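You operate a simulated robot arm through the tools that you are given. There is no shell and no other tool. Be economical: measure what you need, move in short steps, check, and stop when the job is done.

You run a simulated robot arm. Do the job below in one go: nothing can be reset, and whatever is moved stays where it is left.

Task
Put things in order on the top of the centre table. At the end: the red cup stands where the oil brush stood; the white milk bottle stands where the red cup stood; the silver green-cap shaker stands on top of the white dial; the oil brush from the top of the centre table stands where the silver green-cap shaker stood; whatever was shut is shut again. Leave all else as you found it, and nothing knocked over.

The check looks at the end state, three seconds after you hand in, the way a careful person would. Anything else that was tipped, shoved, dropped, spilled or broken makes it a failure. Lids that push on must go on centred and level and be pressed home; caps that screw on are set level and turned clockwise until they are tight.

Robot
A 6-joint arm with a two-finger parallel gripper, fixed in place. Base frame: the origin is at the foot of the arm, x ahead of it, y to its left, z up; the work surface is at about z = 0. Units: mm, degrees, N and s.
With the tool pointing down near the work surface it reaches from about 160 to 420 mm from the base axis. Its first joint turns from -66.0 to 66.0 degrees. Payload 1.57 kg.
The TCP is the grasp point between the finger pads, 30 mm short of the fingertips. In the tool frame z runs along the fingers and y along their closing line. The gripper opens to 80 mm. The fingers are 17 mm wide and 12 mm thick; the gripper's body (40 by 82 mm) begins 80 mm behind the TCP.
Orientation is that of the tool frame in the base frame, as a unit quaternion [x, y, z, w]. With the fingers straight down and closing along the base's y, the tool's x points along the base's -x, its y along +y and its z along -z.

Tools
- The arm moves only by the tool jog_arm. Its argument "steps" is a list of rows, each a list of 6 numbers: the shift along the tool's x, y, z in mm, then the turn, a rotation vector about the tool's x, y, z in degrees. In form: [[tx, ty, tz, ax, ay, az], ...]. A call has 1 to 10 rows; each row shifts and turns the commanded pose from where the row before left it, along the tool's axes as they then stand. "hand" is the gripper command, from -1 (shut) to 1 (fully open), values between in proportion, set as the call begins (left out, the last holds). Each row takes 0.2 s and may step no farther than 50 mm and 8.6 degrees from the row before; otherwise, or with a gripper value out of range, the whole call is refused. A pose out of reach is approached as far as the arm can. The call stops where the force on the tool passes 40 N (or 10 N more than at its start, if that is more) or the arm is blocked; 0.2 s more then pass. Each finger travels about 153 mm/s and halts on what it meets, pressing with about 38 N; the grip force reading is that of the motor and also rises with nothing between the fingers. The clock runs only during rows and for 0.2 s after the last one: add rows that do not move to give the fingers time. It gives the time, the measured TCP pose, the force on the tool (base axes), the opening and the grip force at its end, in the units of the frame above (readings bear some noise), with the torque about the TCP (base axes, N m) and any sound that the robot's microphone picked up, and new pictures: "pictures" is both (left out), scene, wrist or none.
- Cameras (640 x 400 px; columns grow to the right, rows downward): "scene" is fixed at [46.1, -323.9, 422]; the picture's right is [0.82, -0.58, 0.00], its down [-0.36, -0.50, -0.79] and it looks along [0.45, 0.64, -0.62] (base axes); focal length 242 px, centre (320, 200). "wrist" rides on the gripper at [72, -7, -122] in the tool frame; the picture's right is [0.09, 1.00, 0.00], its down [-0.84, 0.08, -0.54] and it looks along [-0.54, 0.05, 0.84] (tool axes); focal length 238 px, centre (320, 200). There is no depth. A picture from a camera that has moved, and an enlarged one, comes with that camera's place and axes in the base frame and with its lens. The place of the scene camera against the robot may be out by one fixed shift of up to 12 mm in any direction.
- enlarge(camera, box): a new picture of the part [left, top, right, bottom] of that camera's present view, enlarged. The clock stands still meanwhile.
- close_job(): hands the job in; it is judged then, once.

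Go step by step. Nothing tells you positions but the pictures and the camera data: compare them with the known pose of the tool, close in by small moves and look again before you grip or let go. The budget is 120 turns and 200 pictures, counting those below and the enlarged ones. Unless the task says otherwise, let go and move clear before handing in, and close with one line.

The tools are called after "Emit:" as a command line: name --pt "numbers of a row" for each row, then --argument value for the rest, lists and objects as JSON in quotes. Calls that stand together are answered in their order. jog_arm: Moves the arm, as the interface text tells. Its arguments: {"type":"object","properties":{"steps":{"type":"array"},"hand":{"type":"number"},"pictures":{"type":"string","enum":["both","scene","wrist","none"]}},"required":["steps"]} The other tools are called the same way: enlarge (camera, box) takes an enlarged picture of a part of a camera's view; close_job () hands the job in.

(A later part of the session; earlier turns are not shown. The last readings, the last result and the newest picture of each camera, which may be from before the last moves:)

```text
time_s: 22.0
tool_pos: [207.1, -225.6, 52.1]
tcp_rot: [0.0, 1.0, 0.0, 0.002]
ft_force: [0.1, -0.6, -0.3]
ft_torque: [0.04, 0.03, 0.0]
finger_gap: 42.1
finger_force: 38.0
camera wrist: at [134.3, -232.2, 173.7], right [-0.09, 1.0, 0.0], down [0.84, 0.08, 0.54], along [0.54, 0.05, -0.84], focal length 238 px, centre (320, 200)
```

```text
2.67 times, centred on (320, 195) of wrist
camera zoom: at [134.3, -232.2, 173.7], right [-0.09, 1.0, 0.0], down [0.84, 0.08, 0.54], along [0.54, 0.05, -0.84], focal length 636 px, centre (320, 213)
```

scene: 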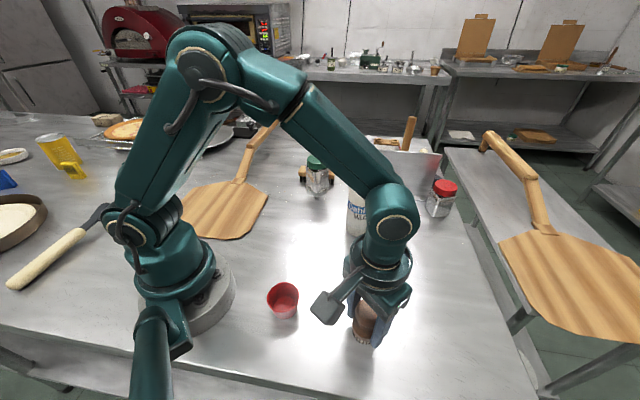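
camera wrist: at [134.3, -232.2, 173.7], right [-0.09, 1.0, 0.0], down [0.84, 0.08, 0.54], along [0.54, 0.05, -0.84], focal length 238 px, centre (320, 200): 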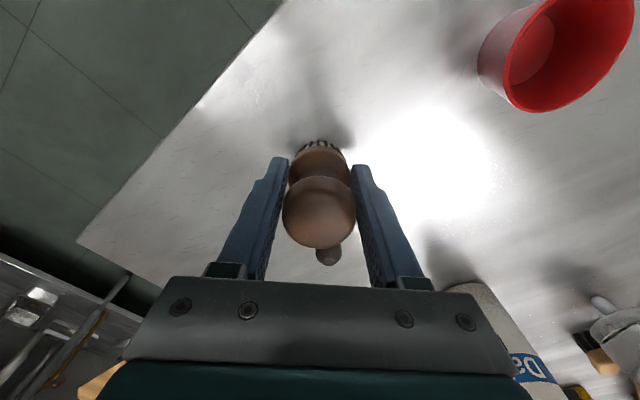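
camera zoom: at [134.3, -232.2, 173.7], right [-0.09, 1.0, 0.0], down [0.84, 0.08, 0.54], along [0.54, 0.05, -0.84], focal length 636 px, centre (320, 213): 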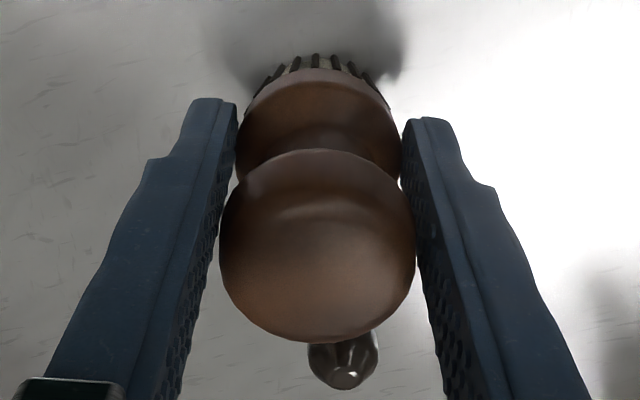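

The brush is gripped at 42 mm. I'll lift it and carry it to the shaker's old spot at (237.5,-84.5).

Emit:
jog_arm --pt "0 0 -5 0 0 0" --pt "0 0 -20 0 0 0" --pt "0 0 -20 0 0 0" --pt "-8 35.5 0 0 0 0" --pt "-8 35.5 0 0 0 0" --pt "-8 35.5 0 0 0 0" --pt "-7.5 35.5 0 0 0 0" --pt "0 0 0 0 0 0" --hand -1

Emit:
enlarge --camera "scene" --box '[270, 200, 390, 300]'

```text
time_s: 23.8
tool_pos: [239.5, -85.5, 96.2]
tcp_rot: [0.0, 1.0, 0.0, 0.002]
ft_force: [-0.5, 0.0, -0.4]
ft_torque: [0.0, 0.01, 0.03]
finger_gap: 41.9
finger_force: 37.7
camera wrist: at [166.4, -90.5, 218.6], right [-0.09, 1.0, 0.0], down [0.84, 0.08, 0.54], along [0.54, 0.05, -0.84], focal length 238 px, centre (320, 200)
```

scene: 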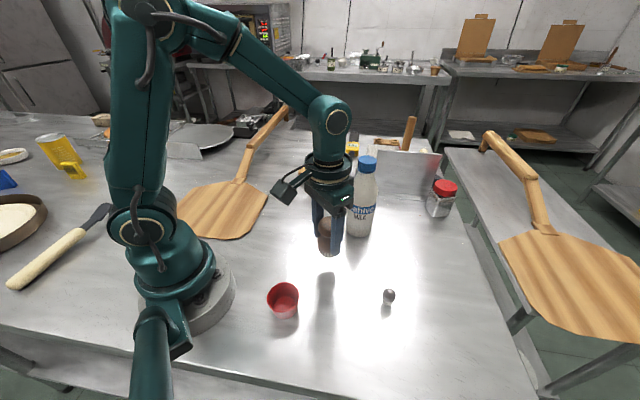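
wrist: 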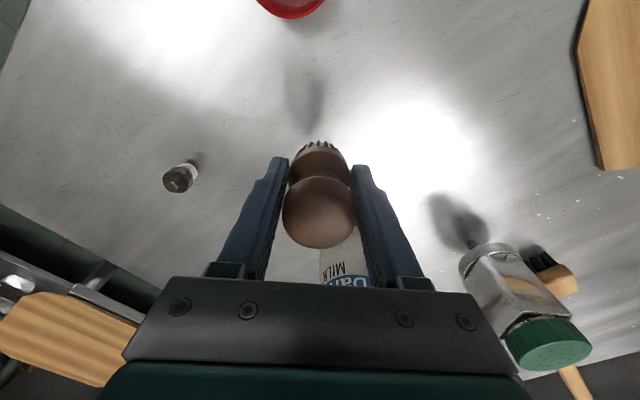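

```text
4.00 times, centred on (330, 250) of scene
camera zoom: at [46.1, -323.9, 422.0], right [0.82, -0.58, 0.0], down [-0.36, -0.5, -0.79], along [0.45, 0.64, -0.62], focal length 967 px, centre (280, 0)
```

zoom: 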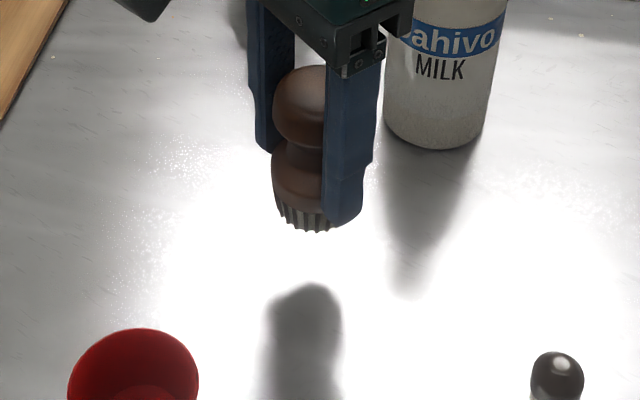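

The brush hangs upright. I'll lower it to about 5 mm above the table, then settle in small steps.

Emit:
jog_arm --pt "1.5 0.5 15 0 0 0" --pt "0 0 15 0 0 0" --pt "0 0 10 0 0 0" --pt "0 0 0 0 0 0" --hand -1 --pictures "none"

Emit:
jog_arm --pt "0 0 2 0 0 0" --pt "0 0 2 0 0 0" --pt "0 0 0 0 0 0" --pictures "none"

Emit:
enlarge --camera "scene" --box '[270, 200, 390, 300]'

```text
time_s: 24.8
tool_pos: [238.8, -83.4, 56.4]
tcp_rot: [0.0, 1.0, 0.0, 0.002]
ft_force: [0.0, -0.1, -1.0]
ft_torque: [-0.01, 0.02, -0.01]
finger_gap: 41.9
finger_force: 38.0
```

```text
time_s: 25.6
tool_pos: [236.8, -84.9, 52.5]
tcp_rot: [-0.001, 1.0, 0.001, 0.002]
ft_force: [0.0, 0.3, -0.4]
ft_torque: [-0.01, -0.02, -0.02]
finger_gap: 42.0
finger_force: 37.8
```

```text
4.00 times, centred on (330, 250) of scene
camera zoom: at [46.1, -323.9, 422.0], right [0.82, -0.58, 0.0], down [-0.36, -0.5, -0.79], along [0.45, 0.64, -0.62], focal length 967 px, centre (280, 0)
```

zoom: 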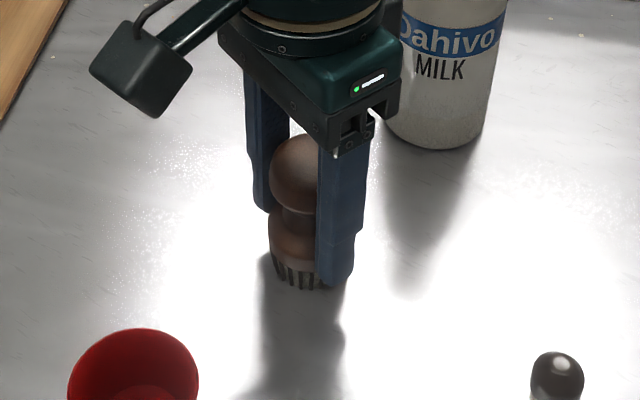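

Emit:
jog_arm --pt "0 0 0.7 0 0 0" --pt "0 0 0 0 0 0" --hand -1 --pictures "none"

Emit:
jog_arm --pt "0 0 0.7 0 0 0" --pt "0 0 0 0 0 0" --pictures "none"

```text
time_s: 26.2
tool_pos: [239.0, -84.2, 51.7]
tcp_rot: [0.0, 1.0, 0.0, 0.002]
ft_force: [-0.5, -0.1, -0.8]
ft_torque: [0.0, -0.03, 0.03]
finger_gap: 41.9
finger_force: 37.7
```

```text
time_s: 26.8
tool_pos: [238.4, -85.0, 52.2]
tcp_rot: [0.0, 1.0, 0.0, 0.001]
ft_force: [0.6, -0.4, -0.7]
ft_torque: [0.02, -0.01, -0.02]
finger_gap: 42.1
finger_force: 38.3
```

Emit:
jog_arm --pt "0 0 0.6 0 0 0" --pt "0 0 0 0 0 0" --hand -1 --pictures "none"

Emit:
jog_arm --pt "0 0 0.6 0 0 0" --pt "0 0 0 0 0 0" --pictures "none"

```text
time_s: 27.4
tool_pos: [238.5, -84.8, 50.8]
tcp_rot: [-0.001, 1.0, 0.001, 0.002]
ft_force: [-2.3, 3.9, 9.3]
ft_torque: [0.14, 0.06, 0.02]
finger_gap: 41.8
finger_force: 38.4
```

```text
time_s: 28.1
tool_pos: [238.9, -84.7, 51.5]
tcp_rot: [-0.001, 1.0, -0.001, 0.001]
ft_force: [-3.2, 2.0, 8.1]
ft_torque: [0.0, 0.05, 0.01]
finger_gap: 42.1
finger_force: 38.1
stopped in row 2: the force on the tool passed its limit at 41 N (the readings are from after the stop); the commanded pose is now the measured one
```

Contact with the table is made, so I'll release.

Emit:
jog_arm --pt "0 0 0 0 0 0" --pt "0 0 0 0 0 0" --pt "0 0 0 0 0 0" --hand 0.6 --pictures "both"

Emit:
enlarge --camera "scene" --box '[270, 200, 390, 300]'

```text
time_s: 28.9
tool_pos: [237.6, -85.4, 50.5]
tcp_rot: [-0.002, 1.0, 0.0, 0.002]
ft_force: [0.3, -0.7, 0.5]
ft_torque: [0.03, 0.0, 0.03]
finger_gap: 63.7
finger_force: 0.1
camera wrist: at [165.0, -90.4, 173.0], right [-0.09, 1.0, 0.0], down [0.83, 0.08, 0.55], along [0.54, 0.05, -0.84], focal length 238 px, centre (320, 200)
```

scene: 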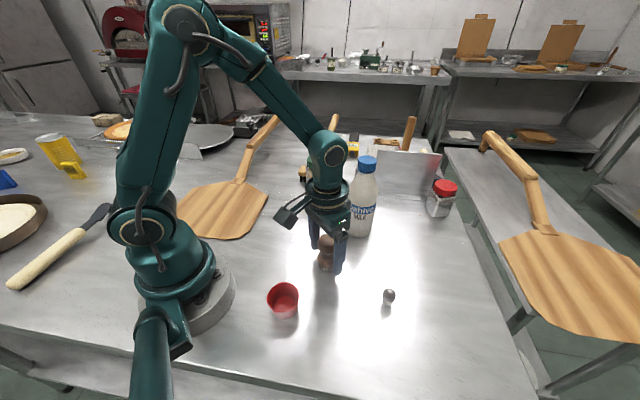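
wrist: 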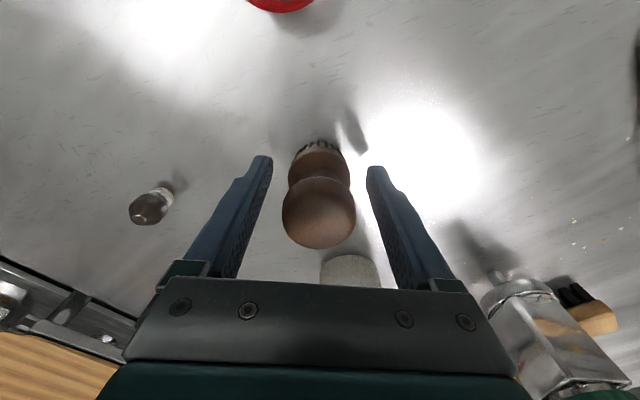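

```text
4.00 times, centred on (330, 250) of scene
camera zoom: at [46.1, -323.9, 422.0], right [0.82, -0.58, 0.0], down [-0.36, -0.5, -0.79], along [0.45, 0.64, -0.62], focal length 967 px, centre (280, 0)
```

zoom: 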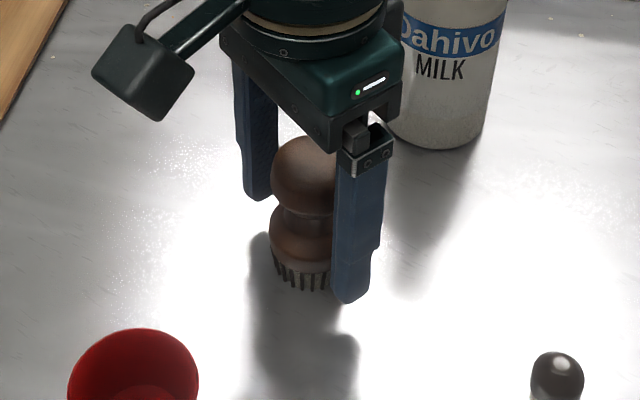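

The brush stands at its new spot. I'll rise and go look at the cup from above.

Emit:
jog_arm --pt "0 0 -10 0 0 0" --pt "0 0 -40 0 0 0" --pt "0 0 -45 0 0 0" --pt "0 0 -35 0 0 0" --pt "35 -13 0 0 0 0" --pt "35 -13 0 0 0 0" --pt "0 0 0 0 0 0" --hand 1

Emit:
enlarge --camera "wrist" --box '[230, 30, 410, 160]'

Emit:
enlarge --camera "scene" --box '[240, 265, 330, 330]'

```text
time_s: 30.6
tool_pos: [166.7, -111.6, 182.3]
tcp_rot: [-0.001, 1.0, -0.001, 0.002]
ft_force: [0.2, 0.4, -0.1]
ft_torque: [-0.02, 0.0, 0.0]
finger_gap: 79.9
finger_force: 0.1
camera wrist: at [94.7, -116.4, 304.5], right [-0.09, 1.0, 0.0], down [0.83, 0.08, 0.55], along [0.54, 0.05, -0.84], focal length 238 px, centre (320, 200)
```

scene: 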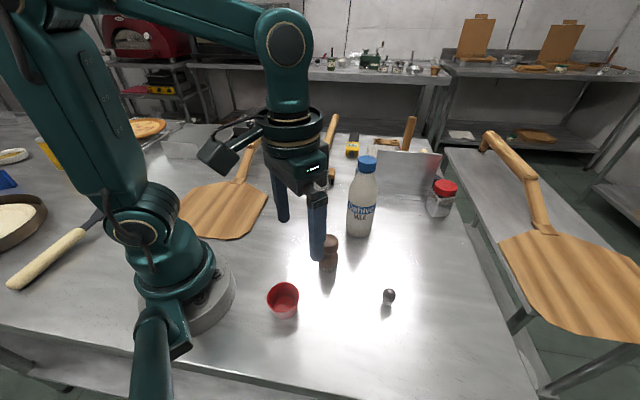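
wrist: 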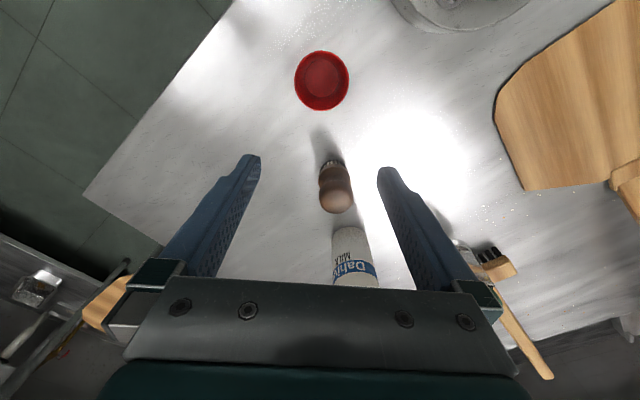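

```text
3.08 times, centred on (320, 95) of wrist
camera zoom: at [94.7, -116.4, 304.5], right [-0.09, 1.0, 0.0], down [0.83, 0.08, 0.55], along [0.54, 0.05, -0.84], focal length 733 px, centre (320, 523)
```

zoom: 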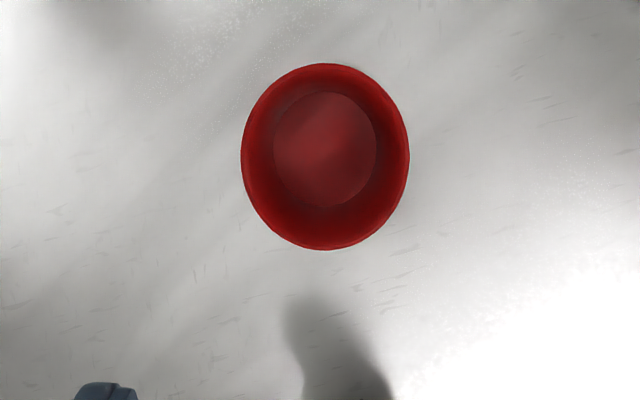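

```text
6.15 times, centred on (285, 298) of scene
camera zoom: at [46.1, -323.9, 422.0], right [0.82, -0.58, 0.0], down [-0.36, -0.5, -0.79], along [0.45, 0.64, -0.62], focal length 1487 px, centre (535, -400)
```

zoom: 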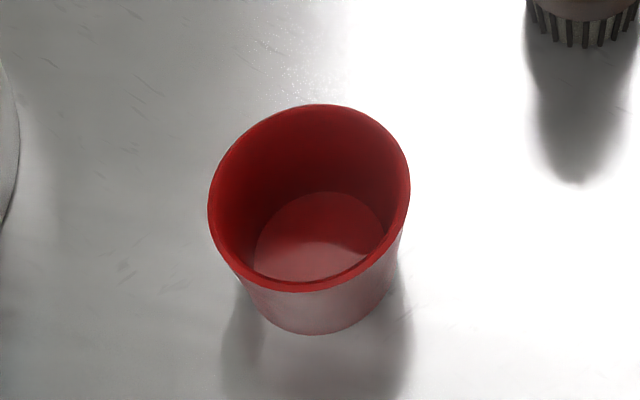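

The cup is centred near (125,-112.5) with a rim about 54 mm across and a height of about 40 mm. I'll move over it and lower to just above the rim.

Emit:
jog_arm --pt "21 0 20 0 0 0" --pt "20.5 -0.5 30 0 0 0" --pt "0 0 40 0 0 0" --pt "0 0 0 0 0 0" --hand 1

Emit:
enlarge --camera "scene" --box '[240, 245, 330, 330]'

```text
time_s: 31.6
tool_pos: [127.1, -111.1, 92.6]
tcp_rot: [-0.001, 1.0, 0.001, 0.002]
ft_force: [0.7, 0.8, 0.1]
ft_torque: [-0.02, -0.01, 0.03]
finger_gap: 79.8
finger_force: 0.1
camera wrist: at [54.1, -117.0, 213.9], right [-0.09, 1.0, 0.0], down [0.83, 0.08, 0.55], along [0.54, 0.05, -0.84], focal length 238 px, centre (320, 200)
```

scene: 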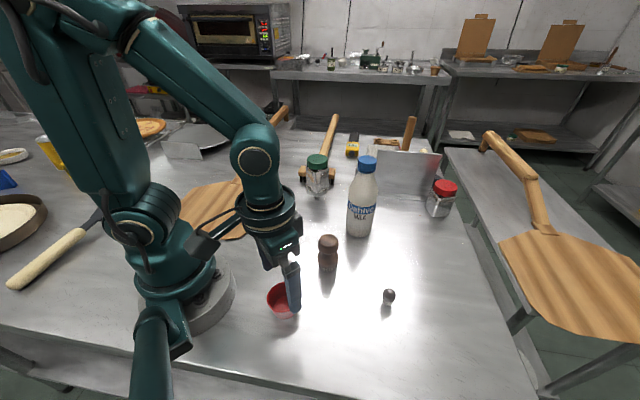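
wrist: 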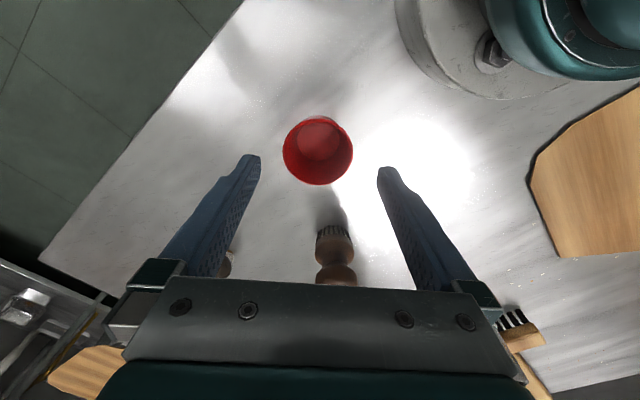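

```text
4.71 times, centred on (285, 288) of scene
camera zoom: at [46.1, -323.9, 422.0], right [0.82, -0.58, 0.0], down [-0.36, -0.5, -0.79], along [0.45, 0.64, -0.62], focal length 1138 px, centre (485, -212)
```

zoom: 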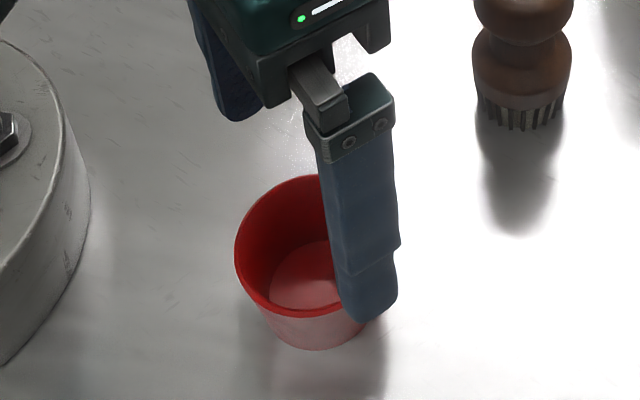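

The cup lies between the fingers. I'll descend to z≈36 and close.

Emit:
jog_arm --pt "1.5 0 20 0 0 0" --pt "0 0 20 0 0 0" --pt "0 0 16 0 0 0" --pt "0 0 0 0 0 0" --hand 1 --pictures "wrist"

Emit:
enlarge --camera "scene" --box '[240, 255, 330, 340]'

```text
time_s: 32.5
tool_pos: [124.7, -112.2, 34.6]
tcp_rot: [-0.001, 1.0, 0.0, 0.002]
ft_force: [-0.3, -0.1, -0.9]
ft_torque: [-0.04, 0.02, 0.01]
finger_gap: 80.1
finger_force: 0.1
camera wrist: at [52.1, -117.7, 157.0], right [-0.09, 1.0, 0.0], down [0.83, 0.08, 0.54], along [0.54, 0.05, -0.84], focal length 238 px, centre (320, 200)
```

wrist: 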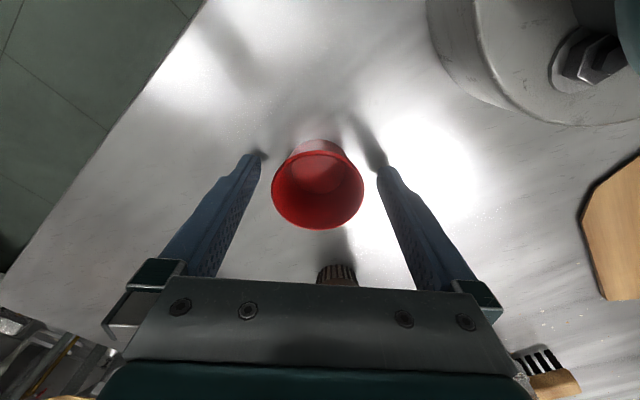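

```text
4.71 times, centred on (285, 298) of scene
camera zoom: at [46.1, -323.9, 422.0], right [0.82, -0.58, 0.0], down [-0.36, -0.5, -0.79], along [0.45, 0.64, -0.62], focal length 1138 px, centre (485, -259)
```

zoom: 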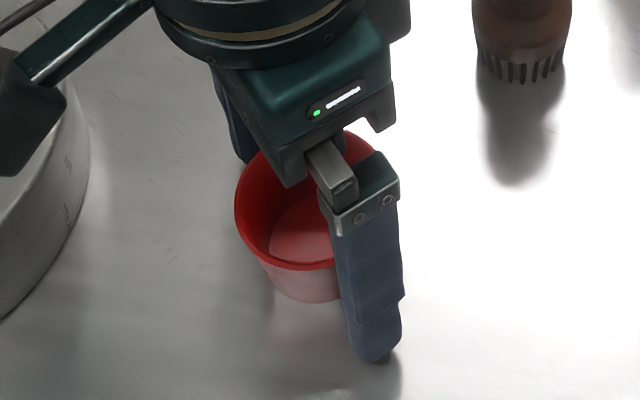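

Emit:
jog_arm --pt "0.5 0 0 0 0 0" --pt "0 0 0 0 0 0" --pt "0 0 0 0 0 0" --hand -1 --pictures "wrist"

Emit:
enlarge --camera "scene" --box '[240, 255, 330, 340]'

```text
time_s: 33.4
tool_pos: [125.5, -113.0, 35.1]
tcp_rot: [-0.001, 1.0, 0.0, 0.001]
ft_force: [0.5, 0.2, 0.5]
ft_torque: [-0.01, -0.04, 0.01]
finger_gap: 53.8
finger_force: 37.4
camera wrist: at [52.0, -117.9, 157.2], right [-0.09, 1.0, 0.0], down [0.83, 0.08, 0.55], along [0.54, 0.05, -0.84], focal length 238 px, centre (320, 200)
```

wrist: 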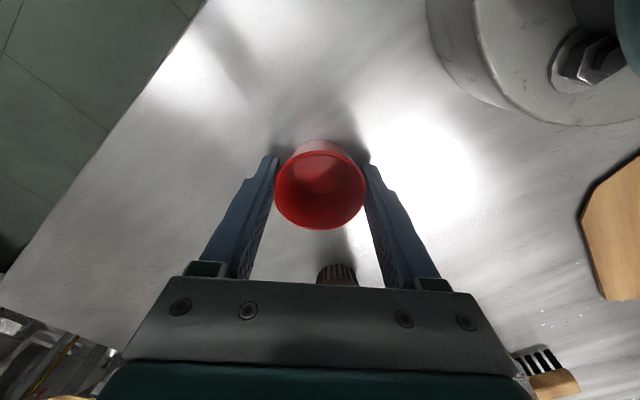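

```text
4.71 times, centred on (285, 298) of scene
camera zoom: at [46.1, -323.9, 422.0], right [0.82, -0.58, 0.0], down [-0.36, -0.5, -0.79], along [0.45, 0.64, -0.62], focal length 1138 px, centre (485, -259)
```

zoom: 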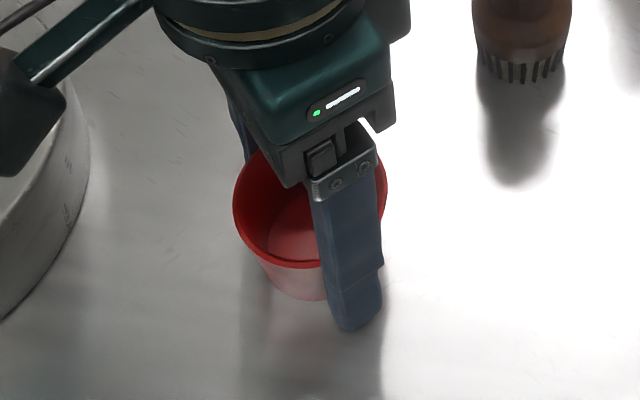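

The cup is held at 53.8 mm. I'll lift and carry it by (+82,−114) to the brush's old spot.

Emit:
jog_arm --pt "0 0 -4 0 0 0" --pt "0 0 -15 0 0 0" --pt "0 0 -26 0 0 0" --pt "-20.5 -28.5 0 0 0 0" --pt "-20.5 -28.5 0 0 0 0" --pt "-20.5 -28.5 0 0 0 0" --pt "-20.5 -28.5 0 0 0 0" --pt "0 0 0 0 0 0" --hand -1

Emit:
enlarge --camera "scene" --box '[310, 250, 430, 350]'

```text
time_s: 35.1
tool_pos: [207.0, -226.4, 81.5]
tcp_rot: [-0.001, 1.0, 0.0, 0.001]
ft_force: [-0.5, -0.3, -0.8]
ft_torque: [-0.01, -0.03, 0.05]
finger_gap: 53.4
finger_force: 37.7
camera wrist: at [133.6, -232.0, 203.5], right [-0.09, 1.0, 0.0], down [0.83, 0.08, 0.54], along [0.54, 0.05, -0.84], focal length 238 px, centre (320, 200)
```

scene: 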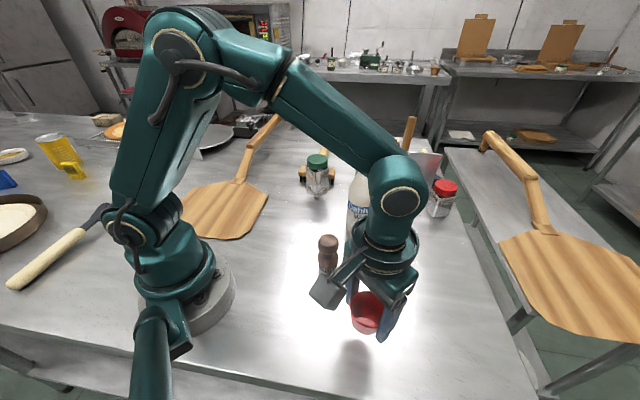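
wrist: 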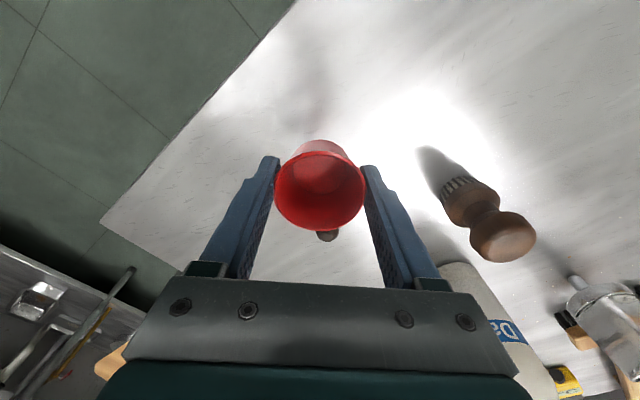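

```text
4.00 times, centred on (370, 300) of scene
camera zoom: at [46.1, -324.0, 422.0], right [0.82, -0.58, 0.0], down [-0.36, -0.5, -0.79], along [0.45, 0.64, -0.62], focal length 967 px, centre (120, -200)
```

zoom: 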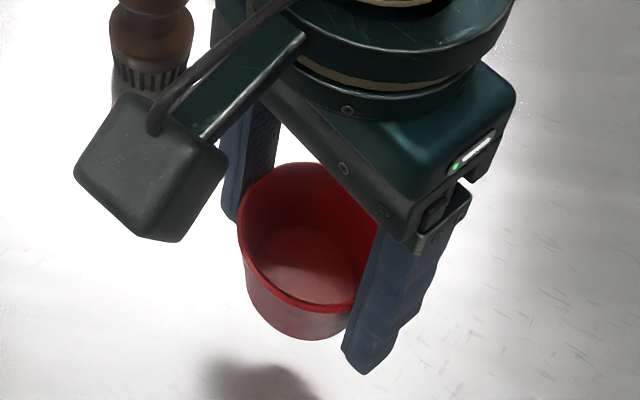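

Lowering the cup.

Emit:
jog_arm --pt "0 0 15 0 0 0" --pt "0 0 15 0 0 0" --pt "0 0 12 0 0 0" --pt "0 0 0 0 0 0" --hand -1 --pictures "none"

Emit:
enlarge --camera "scene" --box '[310, 250, 430, 350]'

Emit:
jog_arm --pt "0 0 1 0 0 0" --pt "0 0 0 0 0 0" --pictures "none"

```text
time_s: 36.1
tool_pos: [207.1, -226.1, 38.4]
tcp_rot: [-0.001, 1.0, 0.0, 0.001]
ft_force: [0.5, -0.3, -1.2]
ft_torque: [-0.01, 0.0, 0.01]
finger_gap: 53.4
finger_force: 38.1
```

```text
4.00 times, centred on (370, 300) of scene
camera zoom: at [46.1, -323.9, 422.0], right [0.82, -0.58, 0.0], down [-0.36, -0.5, -0.79], along [0.45, 0.64, -0.62], focal length 967 px, centre (120, -200)
```

zoom: 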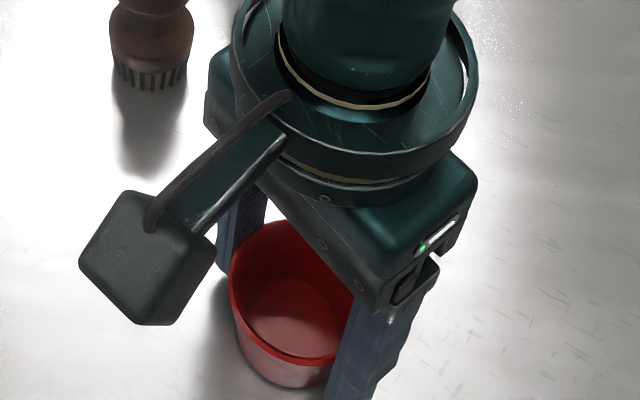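

```text
time_s: 36.8
tool_pos: [205.6, -224.0, 36.6]
tcp_rot: [-0.002, 1.0, 0.0, 0.003]
ft_force: [1.0, 0.5, -1.1]
ft_torque: [0.0, 0.02, 0.02]
finger_gap: 53.7
finger_force: 37.8
```

Comparing outlines, the cup should go about 5 mm farther in +x to match the brush's footprint. I'll shift it and settle.

Emit:
jog_arm --pt "-5 1 0 0 0 0" --pt "0 0 0 0 0 0" --hand -1 --pictures "none"

Emit:
jog_arm --pt "0 0 0.8 0 0 0" --pt "0 0 0 0 0 0" --pictures "none"

Emit:
jog_arm --pt "0 0 0.6 0 0 0" --pt "0 0 0 0 0 0" --pictures "none"

```text
time_s: 37.4
tool_pos: [212.5, -223.4, 37.5]
tcp_rot: [-0.001, 1.0, -0.001, 0.002]
ft_force: [-0.7, -0.5, -0.7]
ft_torque: [0.01, -0.02, -0.01]
finger_gap: 53.4
finger_force: 37.8
```

```text
time_s: 38.0
tool_pos: [213.0, -223.0, 36.8]
tcp_rot: [-0.001, 1.0, 0.0, 0.002]
ft_force: [0.1, -0.1, 0.0]
ft_torque: [0.01, -0.03, -0.01]
finger_gap: 53.8
finger_force: 38.0
```

```text
time_s: 38.5
tool_pos: [211.3, -224.9, 36.9]
tcp_rot: [-0.001, 1.0, 0.0, 0.001]
ft_force: [-0.7, -0.6, -0.4]
ft_torque: [-0.02, -0.01, 0.02]
finger_gap: 53.6
finger_force: 37.5
```

Emit:
jog_arm --pt "0 0 0.7 0 0 0" --pt "0 0 0 0 0 0" --hand -1 --pictures "none"

Emit:
jog_arm --pt "0 0 0.5 0 0 0" --pt "0 0 0 0 0 0" --pictures "none"

Emit:
enlarge --camera "scene" --box '[310, 270, 430, 370]'

```text
time_s: 39.1
tool_pos: [212.4, -223.9, 35.7]
tcp_rot: [-0.001, 1.0, -0.001, 0.001]
ft_force: [-0.1, 0.2, 0.2]
ft_torque: [-0.02, -0.01, -0.01]
finger_gap: 53.9
finger_force: 38.1
```

```text
time_s: 39.8
tool_pos: [212.0, -224.4, 35.8]
tcp_rot: [-0.001, 1.0, 0.0, 0.001]
ft_force: [-1.7, 1.1, 5.7]
ft_torque: [-0.09, 0.06, -0.01]
finger_gap: 53.5
finger_force: 38.1
```

```text
4.00 times, centred on (370, 320) of scene
camera zoom: at [46.1, -323.9, 422.0], right [0.82, -0.58, 0.0], down [-0.36, -0.5, -0.79], along [0.45, 0.64, -0.62], focal length 967 px, centre (120, -280)
```

zoom: 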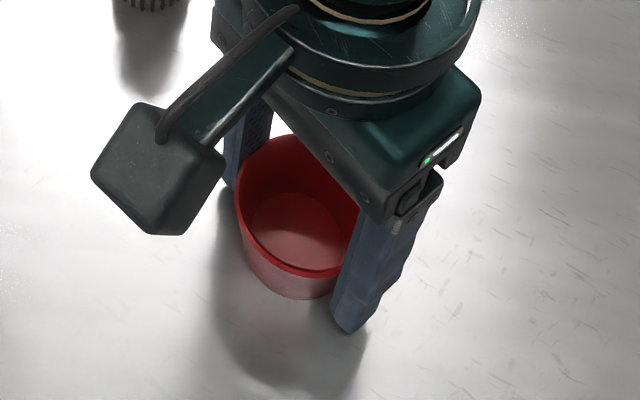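

The cup is seated and matches the brush's old footprint. I'll release, rise high and go look at the milk bottle.

Emit:
jog_arm --pt "0 0 0 0 0 0" --pt "0 0 -3 0 0 0" --pt "0 0 -30 0 0 0" --pt "0 0 -50 0 0 0" --pt "0 0 -50 0 0 0" --pt "0 0 -50 0 0 0" --pt "0 0 -20 0 0 0" --pt "0 0 0 0 0 0" --hand 1 --pictures "both"

Emit:
jog_arm --pt "-16 36 0 0 0 0" --pt "-16 36 0 0 0 0" --pt "-16 36 0 0 0 0" --pt "-16 36 0 0 0 0" --pt "-16 36 0 0 0 0" --pt "0 0 0 0 0 0"

Emit:
enlarge --camera "scene" --box '[270, 220, 430, 350]'

```text
time_s: 41.5
tool_pos: [210.4, -225.2, 238.3]
tcp_rot: [-0.001, 1.0, 0.0, 0.002]
ft_force: [-0.9, -0.1, 0.1]
ft_torque: [0.01, -0.05, -0.01]
finger_gap: 80.0
finger_force: 0.1
camera wrist: at [137.8, -230.7, 360.1], right [-0.09, 1.0, 0.0], down [0.83, 0.08, 0.55], along [0.54, 0.05, -0.84], focal length 238 px, centre (320, 200)
```

scene: 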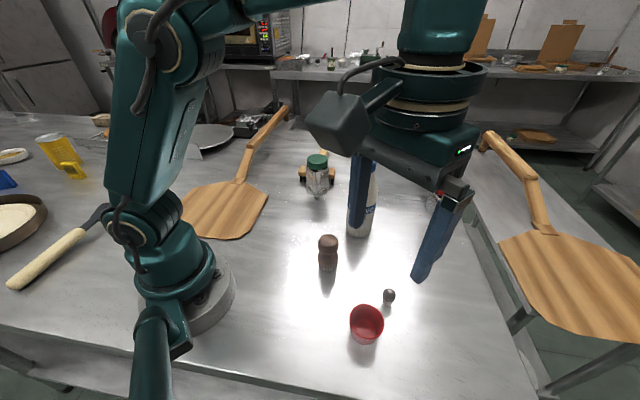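
wrist: 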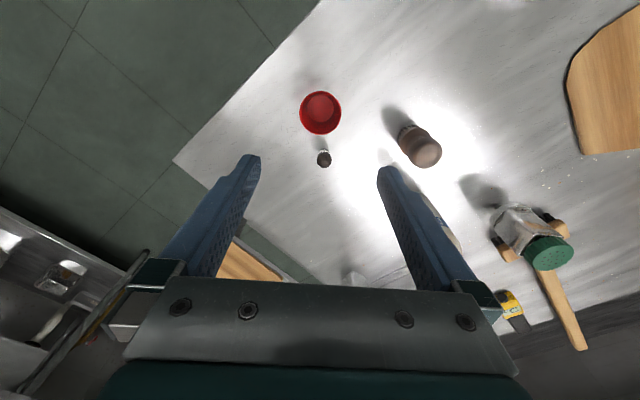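

```text
time_s: 43.0
tool_pos: [292.5, -43.8, 238.5]
tcp_rot: [0.001, 1.0, 0.0, 0.002]
ft_force: [-0.6, 0.0, 1.1]
ft_torque: [0.01, 0.04, -0.04]
finger_gap: 80.2
finger_force: 0.0
camera wrist: at [219.7, -48.7, 359.5], right [-0.09, 1.0, 0.0], down [0.83, 0.08, 0.55], along [0.54, 0.05, -0.84], focal length 238 px, centre (320, 200)
```

scene: 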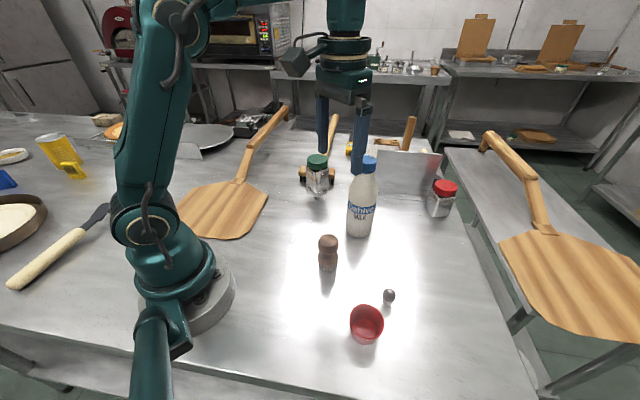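
wrist: 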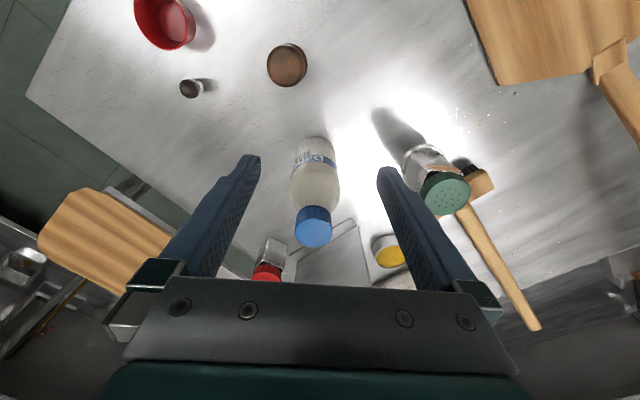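

```text
3.08 times, centred on (350, 285) of scene
camera zoom: at [46.1, -323.9, 422.0], right [0.82, -0.58, 0.0], down [-0.36, -0.5, -0.79], along [0.45, 0.64, -0.62], focal length 744 px, centre (228, -62)
```

zoom: 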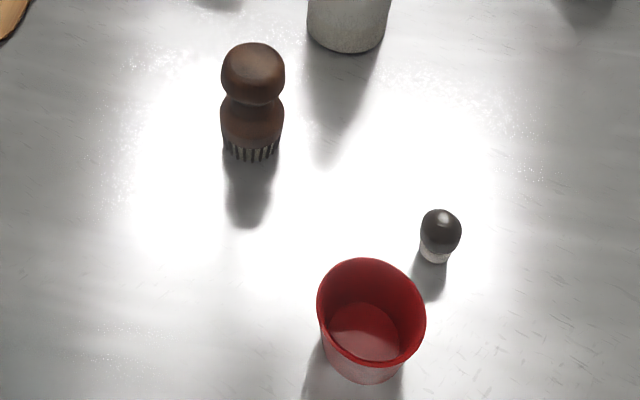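

The cup and brush match the footprints well. The bottle is at about (367.5,-42), about 188 mm tall and 63 mm wide. I'll move over it and check the centring.

Emit:
jog_arm --pt "-38 1 0 0 0 0" --pt "-37 1 0 0 0 0" --pt "0 0 0 0 0 0" --hand 1

Emit:
enlarge --camera "scene" --box '[310, 110, 430, 250]'

```text
time_s: 43.8
tool_pos: [351.1, -40.0, 227.4]
tcp_rot: [0.0, 1.0, -0.001, 0.002]
ft_force: [-0.4, -0.1, 0.8]
ft_torque: [0.02, -0.01, 0.02]
finger_gap: 80.2
finger_force: 0.0
out of reach, approached as far as the arm can: row 2
camera wrist: at [278.1, -46.6, 349.0], right [-0.09, 1.0, 0.0], down [0.84, 0.08, 0.54], along [0.54, 0.05, -0.84], focal length 238 px, centre (320, 200)
```

scene: 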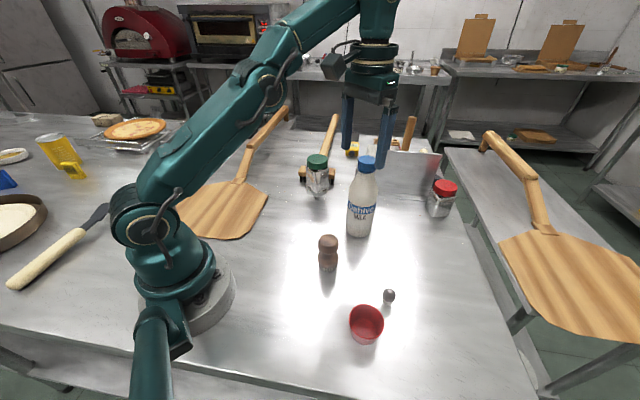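
wrist: 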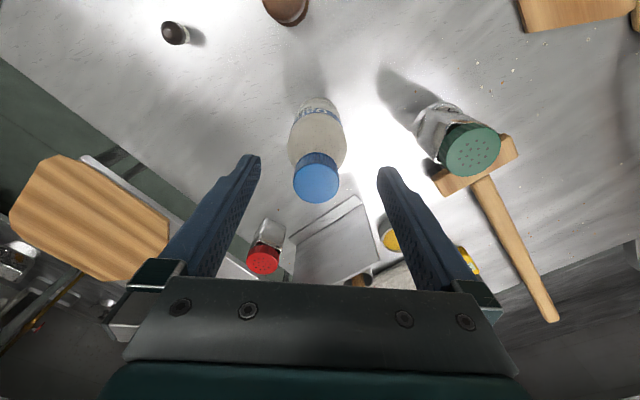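

```text
2.86 times, centred on (370, 180) of scene
camera zoom: at [46.1, -323.9, 422.0], right [0.82, -0.58, 0.0], down [-0.36, -0.5, -0.79], along [0.45, 0.64, -0.62], focal length 691 px, centre (177, 257)
```

zoom: 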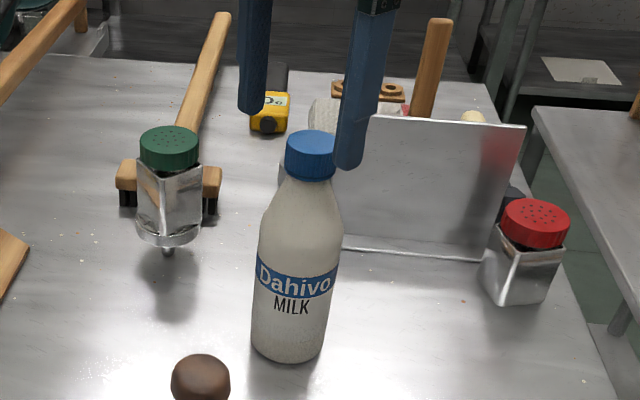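

That height is at the reach limit, so I'll descend here with the fingers straddling the neck, then slide in to x≈365.5.

Emit:
jog_arm --pt "0 -1 20 0 0 0" --pt "0 0 20 0 0 0" --pt "-7 0 15 0 0 0" --pt "-7.5 0 10 0 0 0" --pt "0 0 0 0 0 0" --hand 1

Emit:
enlarge --camera "scene" --box '[310, 110, 430, 250]'

```text
time_s: 45.0
tool_pos: [364.6, -41.9, 162.7]
tcp_rot: [0.0, 1.0, -0.001, 0.002]
ft_force: [-0.4, 0.1, 0.6]
ft_torque: [0.01, -0.02, -0.01]
finger_gap: 80.1
finger_force: 0.1
camera wrist: at [291.5, -47.9, 284.7], right [-0.09, 1.0, 0.0], down [0.83, 0.08, 0.55], along [0.54, 0.05, -0.84], focal length 238 px, centre (320, 200)
```

scene: 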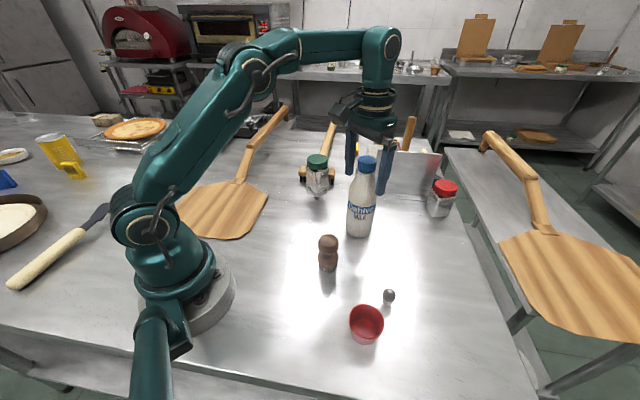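
wrist: 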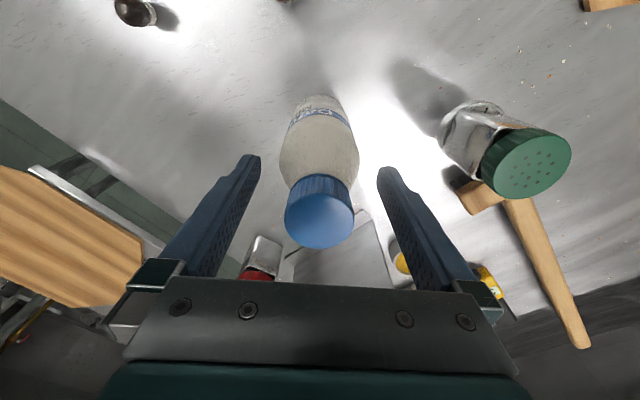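

```text
2.86 times, centred on (370, 180) of scene
camera zoom: at [46.1, -323.9, 422.0], right [0.82, -0.58, 0.0], down [-0.36, -0.5, -0.79], along [0.45, 0.64, -0.62], focal length 691 px, centre (177, 257)
```

zoom: 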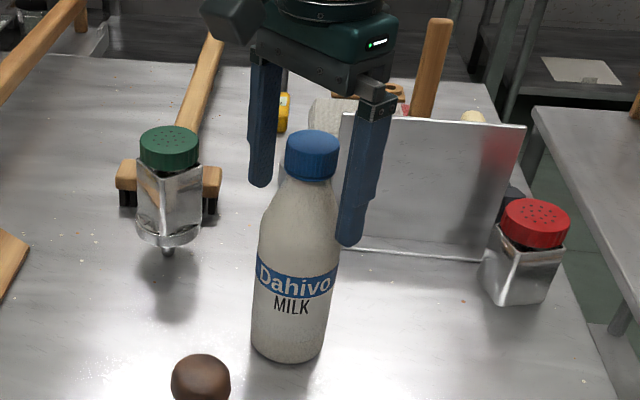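

The bottle is centred between the fingers. I'll lower to z≈117 so the pads reach the top of the straight body.

Emit:
jog_arm --pt "-1 0 15 0 0 0" --pt "0 0 15 0 0 0" --pt "0 0 8 0 0 0" --pt "0 0 7 0 0 0" --pt "0 0 0 0 0 0" --hand 1

Emit:
enlarge --camera "scene" --box '[310, 110, 430, 250]'

```text
time_s: 46.1
tool_pos: [366.8, -42.0, 118.2]
tcp_rot: [-0.001, 1.0, 0.0, 0.002]
ft_force: [-1.0, 0.6, -0.1]
ft_torque: [0.02, -0.01, 0.01]
finger_gap: 79.6
finger_force: 0.0
camera wrist: at [293.6, -48.1, 239.6], right [-0.09, 1.0, 0.0], down [0.83, 0.08, 0.54], along [0.54, 0.05, -0.84], focal length 238 px, centre (320, 200)
```

scene: 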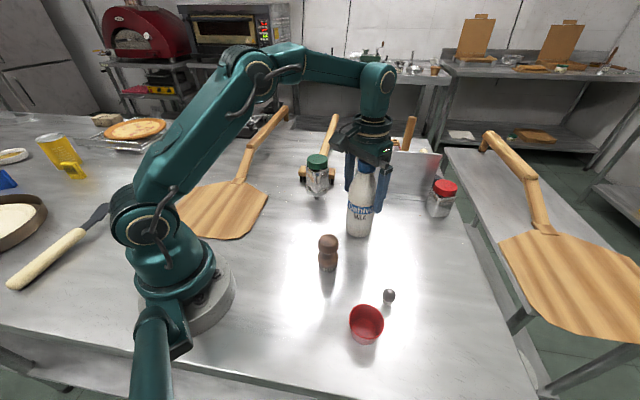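
wrist: 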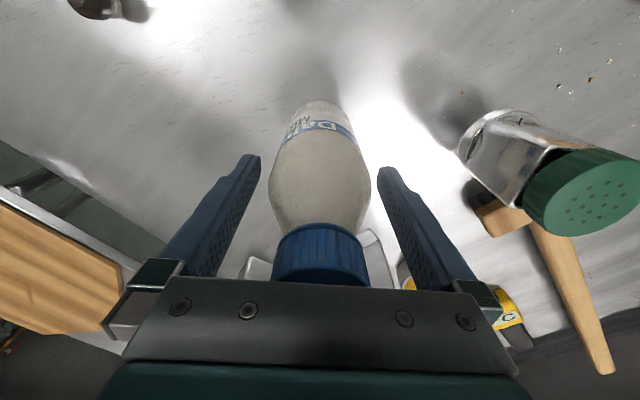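

```text
2.86 times, centred on (370, 180) of scene
camera zoom: at [46.1, -323.9, 422.0], right [0.82, -0.58, 0.0], down [-0.36, -0.5, -0.79], along [0.45, 0.64, -0.62], focal length 691 px, centre (177, 257)
```

zoom: 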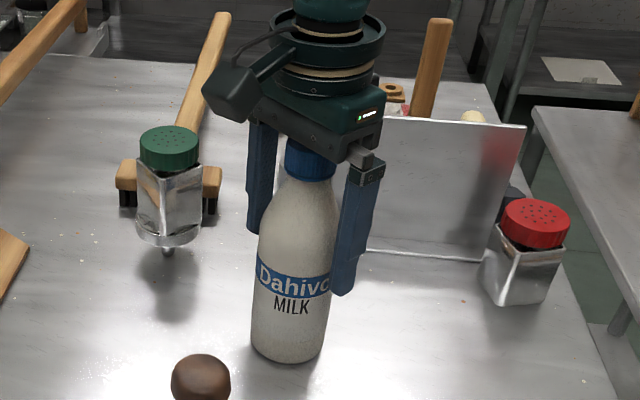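

Fingertips reach the body. Closing now.

Emit:
jog_arm --pt "0 0 0 0 0 0" --pt "0 0 0 0 0 0" --pt "0 0 0 0 0 0" --hand -1

Emit:
enlarge --camera "scene" --box '[310, 110, 430, 250]'

```text
time_s: 47.0
tool_pos: [367.0, -43.0, 117.6]
tcp_rot: [-0.001, 1.0, -0.001, 0.002]
ft_force: [0.6, -0.3, -0.1]
ft_torque: [0.04, 0.05, 0.04]
finger_gap: 60.1
finger_force: 38.4
camera wrist: at [293.6, -48.1, 239.6], right [-0.09, 1.0, 0.0], down [0.83, 0.08, 0.54], along [0.54, 0.05, -0.84], focal length 238 px, centre (320, 200)
```

scene: 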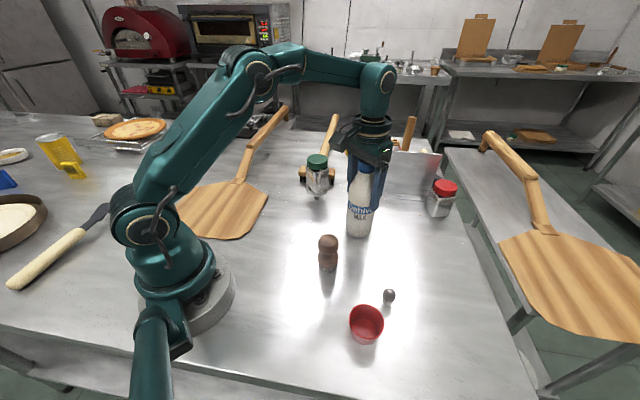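
wrist: 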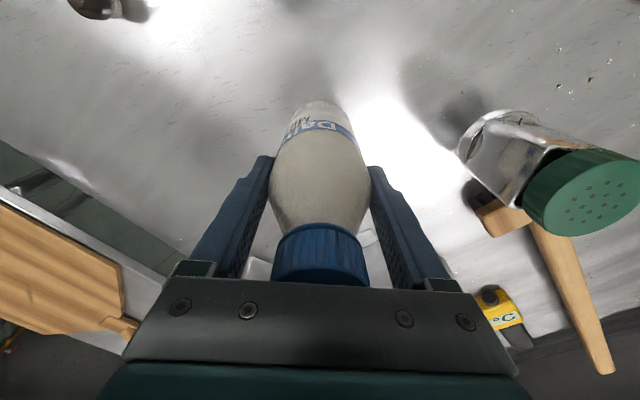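

```text
2.86 times, centred on (370, 180) of scene
camera zoom: at [46.1, -323.9, 422.0], right [0.82, -0.58, 0.0], down [-0.36, -0.5, -0.79], along [0.45, 0.64, -0.62], focal length 691 px, centre (177, 257)
```

zoom: 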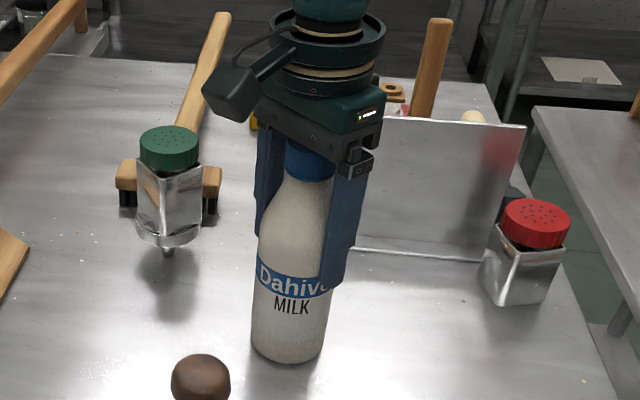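

Emit:
jog_arm --pt "0 0 -2 0 0 0" --pt "0 0 -6 0 0 0" --pt "0 0 -12 0 0 0" --pt "0 0 0 0 0 0" --hand -1 --pictures "scene"

Emit:
enlarge --camera "scene" --box '[310, 110, 430, 250]'

```text
time_s: 48.0
tool_pos: [365.7, -43.1, 136.7]
tcp_rot: [-0.001, 1.0, 0.0, 0.002]
ft_force: [-0.2, 0.0, -4.9]
ft_torque: [0.01, 0.02, 0.0]
finger_gap: 60.2
finger_force: 37.4
```

scene: 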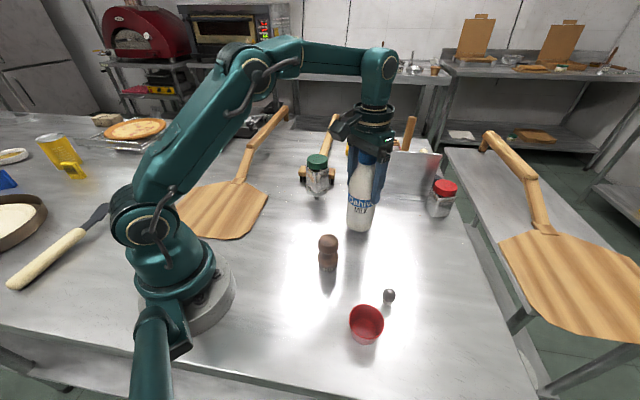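

```text
2.86 times, centred on (370, 180) of scene
camera zoom: at [46.1, -323.9, 422.0], right [0.82, -0.58, 0.0], down [-0.36, -0.5, -0.79], along [0.45, 0.64, -0.62], focal length 691 px, centre (177, 257)
```

zoom: 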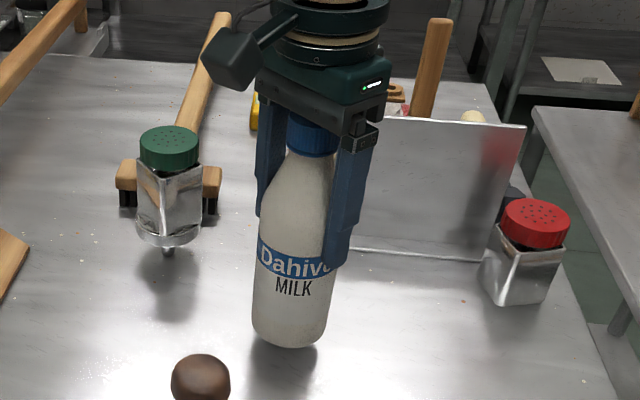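

The bottle is held firmly. I'll lift it more and route it around the brush, between brush and cup, at about 50 mm above the table.

Emit:
jog_arm --pt "0 0 -15 0 0 0" --pt "0 0 -15 0 0 0" --pt "12 -27 0 0 0 0" --pt "12 -27 0 0 0 0" --pt "12 -27 0 0 0 0" --pt "12 -27 0 0 0 0" --pt "28 0 0 0 0 0" --pt "28 0 0 0 0 0" --pt "28 0 0 0 0 0" --pt "0 0 0 0 0 0" --hand -1 --pictures "scene"

```text
time_s: 50.1
tool_pos: [232.0, -150.4, 168.2]
tcp_rot: [0.0, 1.0, -0.001, 0.002]
ft_force: [0.3, 0.2, -3.9]
ft_torque: [0.02, 0.01, -0.01]
finger_gap: 60.5
finger_force: 37.8
```

scene: 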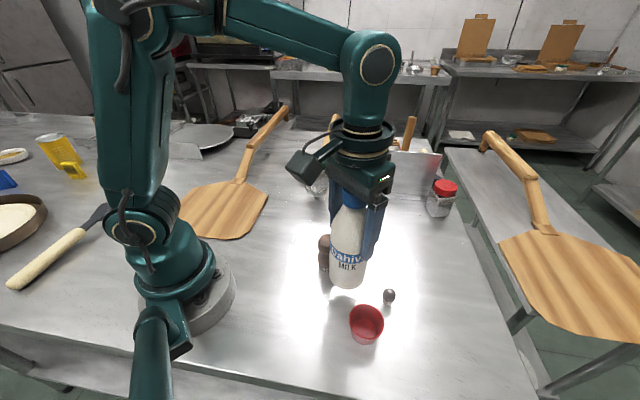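

Emit:
jog_arm --pt "32 0 0 0 0 0" --pt "25 12.5 0 0 0 0" --pt "25 12.5 0 0 0 0" --pt "24 13 0 0 0 0" --pt "0 0 10 0 0 0" --pt "0 0 10 0 0 0" --pt "0 0 0 0 0 0" --hand -1

Emit:
enlarge --camera "scene" --box '[240, 200, 360, 330]'

```text
time_s: 51.8
tool_pos: [127.6, -111.2, 146.1]
tcp_rot: [0.0, 1.0, 0.0, 0.001]
ft_force: [0.0, 0.5, -3.6]
ft_torque: [-0.01, 0.02, 0.0]
finger_gap: 60.5
finger_force: 38.2
camera wrist: at [54.2, -117.9, 267.9], right [-0.09, 1.0, 0.0], down [0.83, 0.08, 0.55], along [0.54, 0.05, -0.84], focal length 238 px, centre (320, 200)
```

scene: 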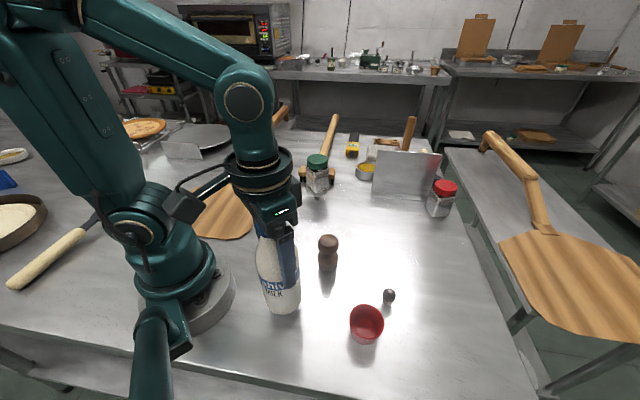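
wrist: 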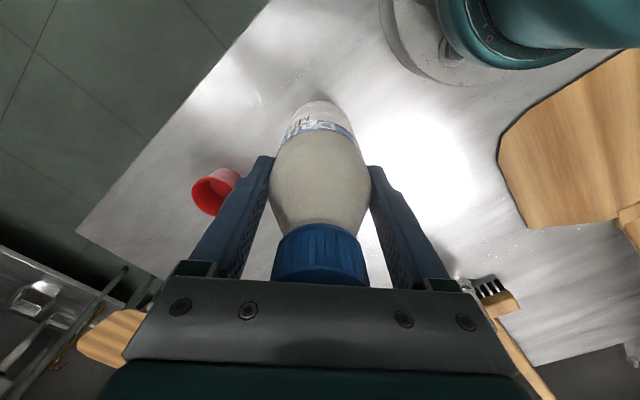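

```text
3.08 times, centred on (300, 265) of scene
camera zoom: at [46.1, -323.9, 421.9], right [0.82, -0.58, 0.0], down [-0.36, -0.5, -0.79], along [0.45, 0.64, -0.62], focal length 744 px, centre (382, 0)
```

zoom: 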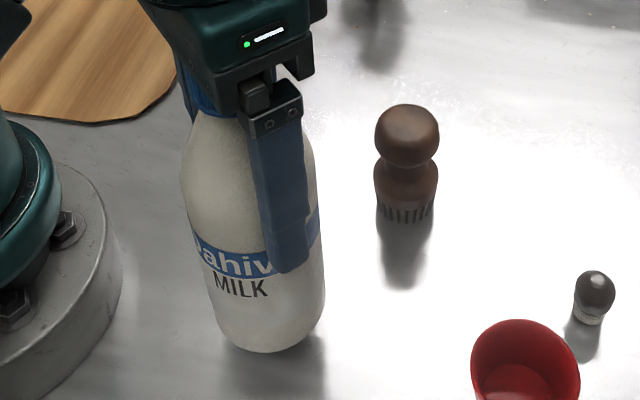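

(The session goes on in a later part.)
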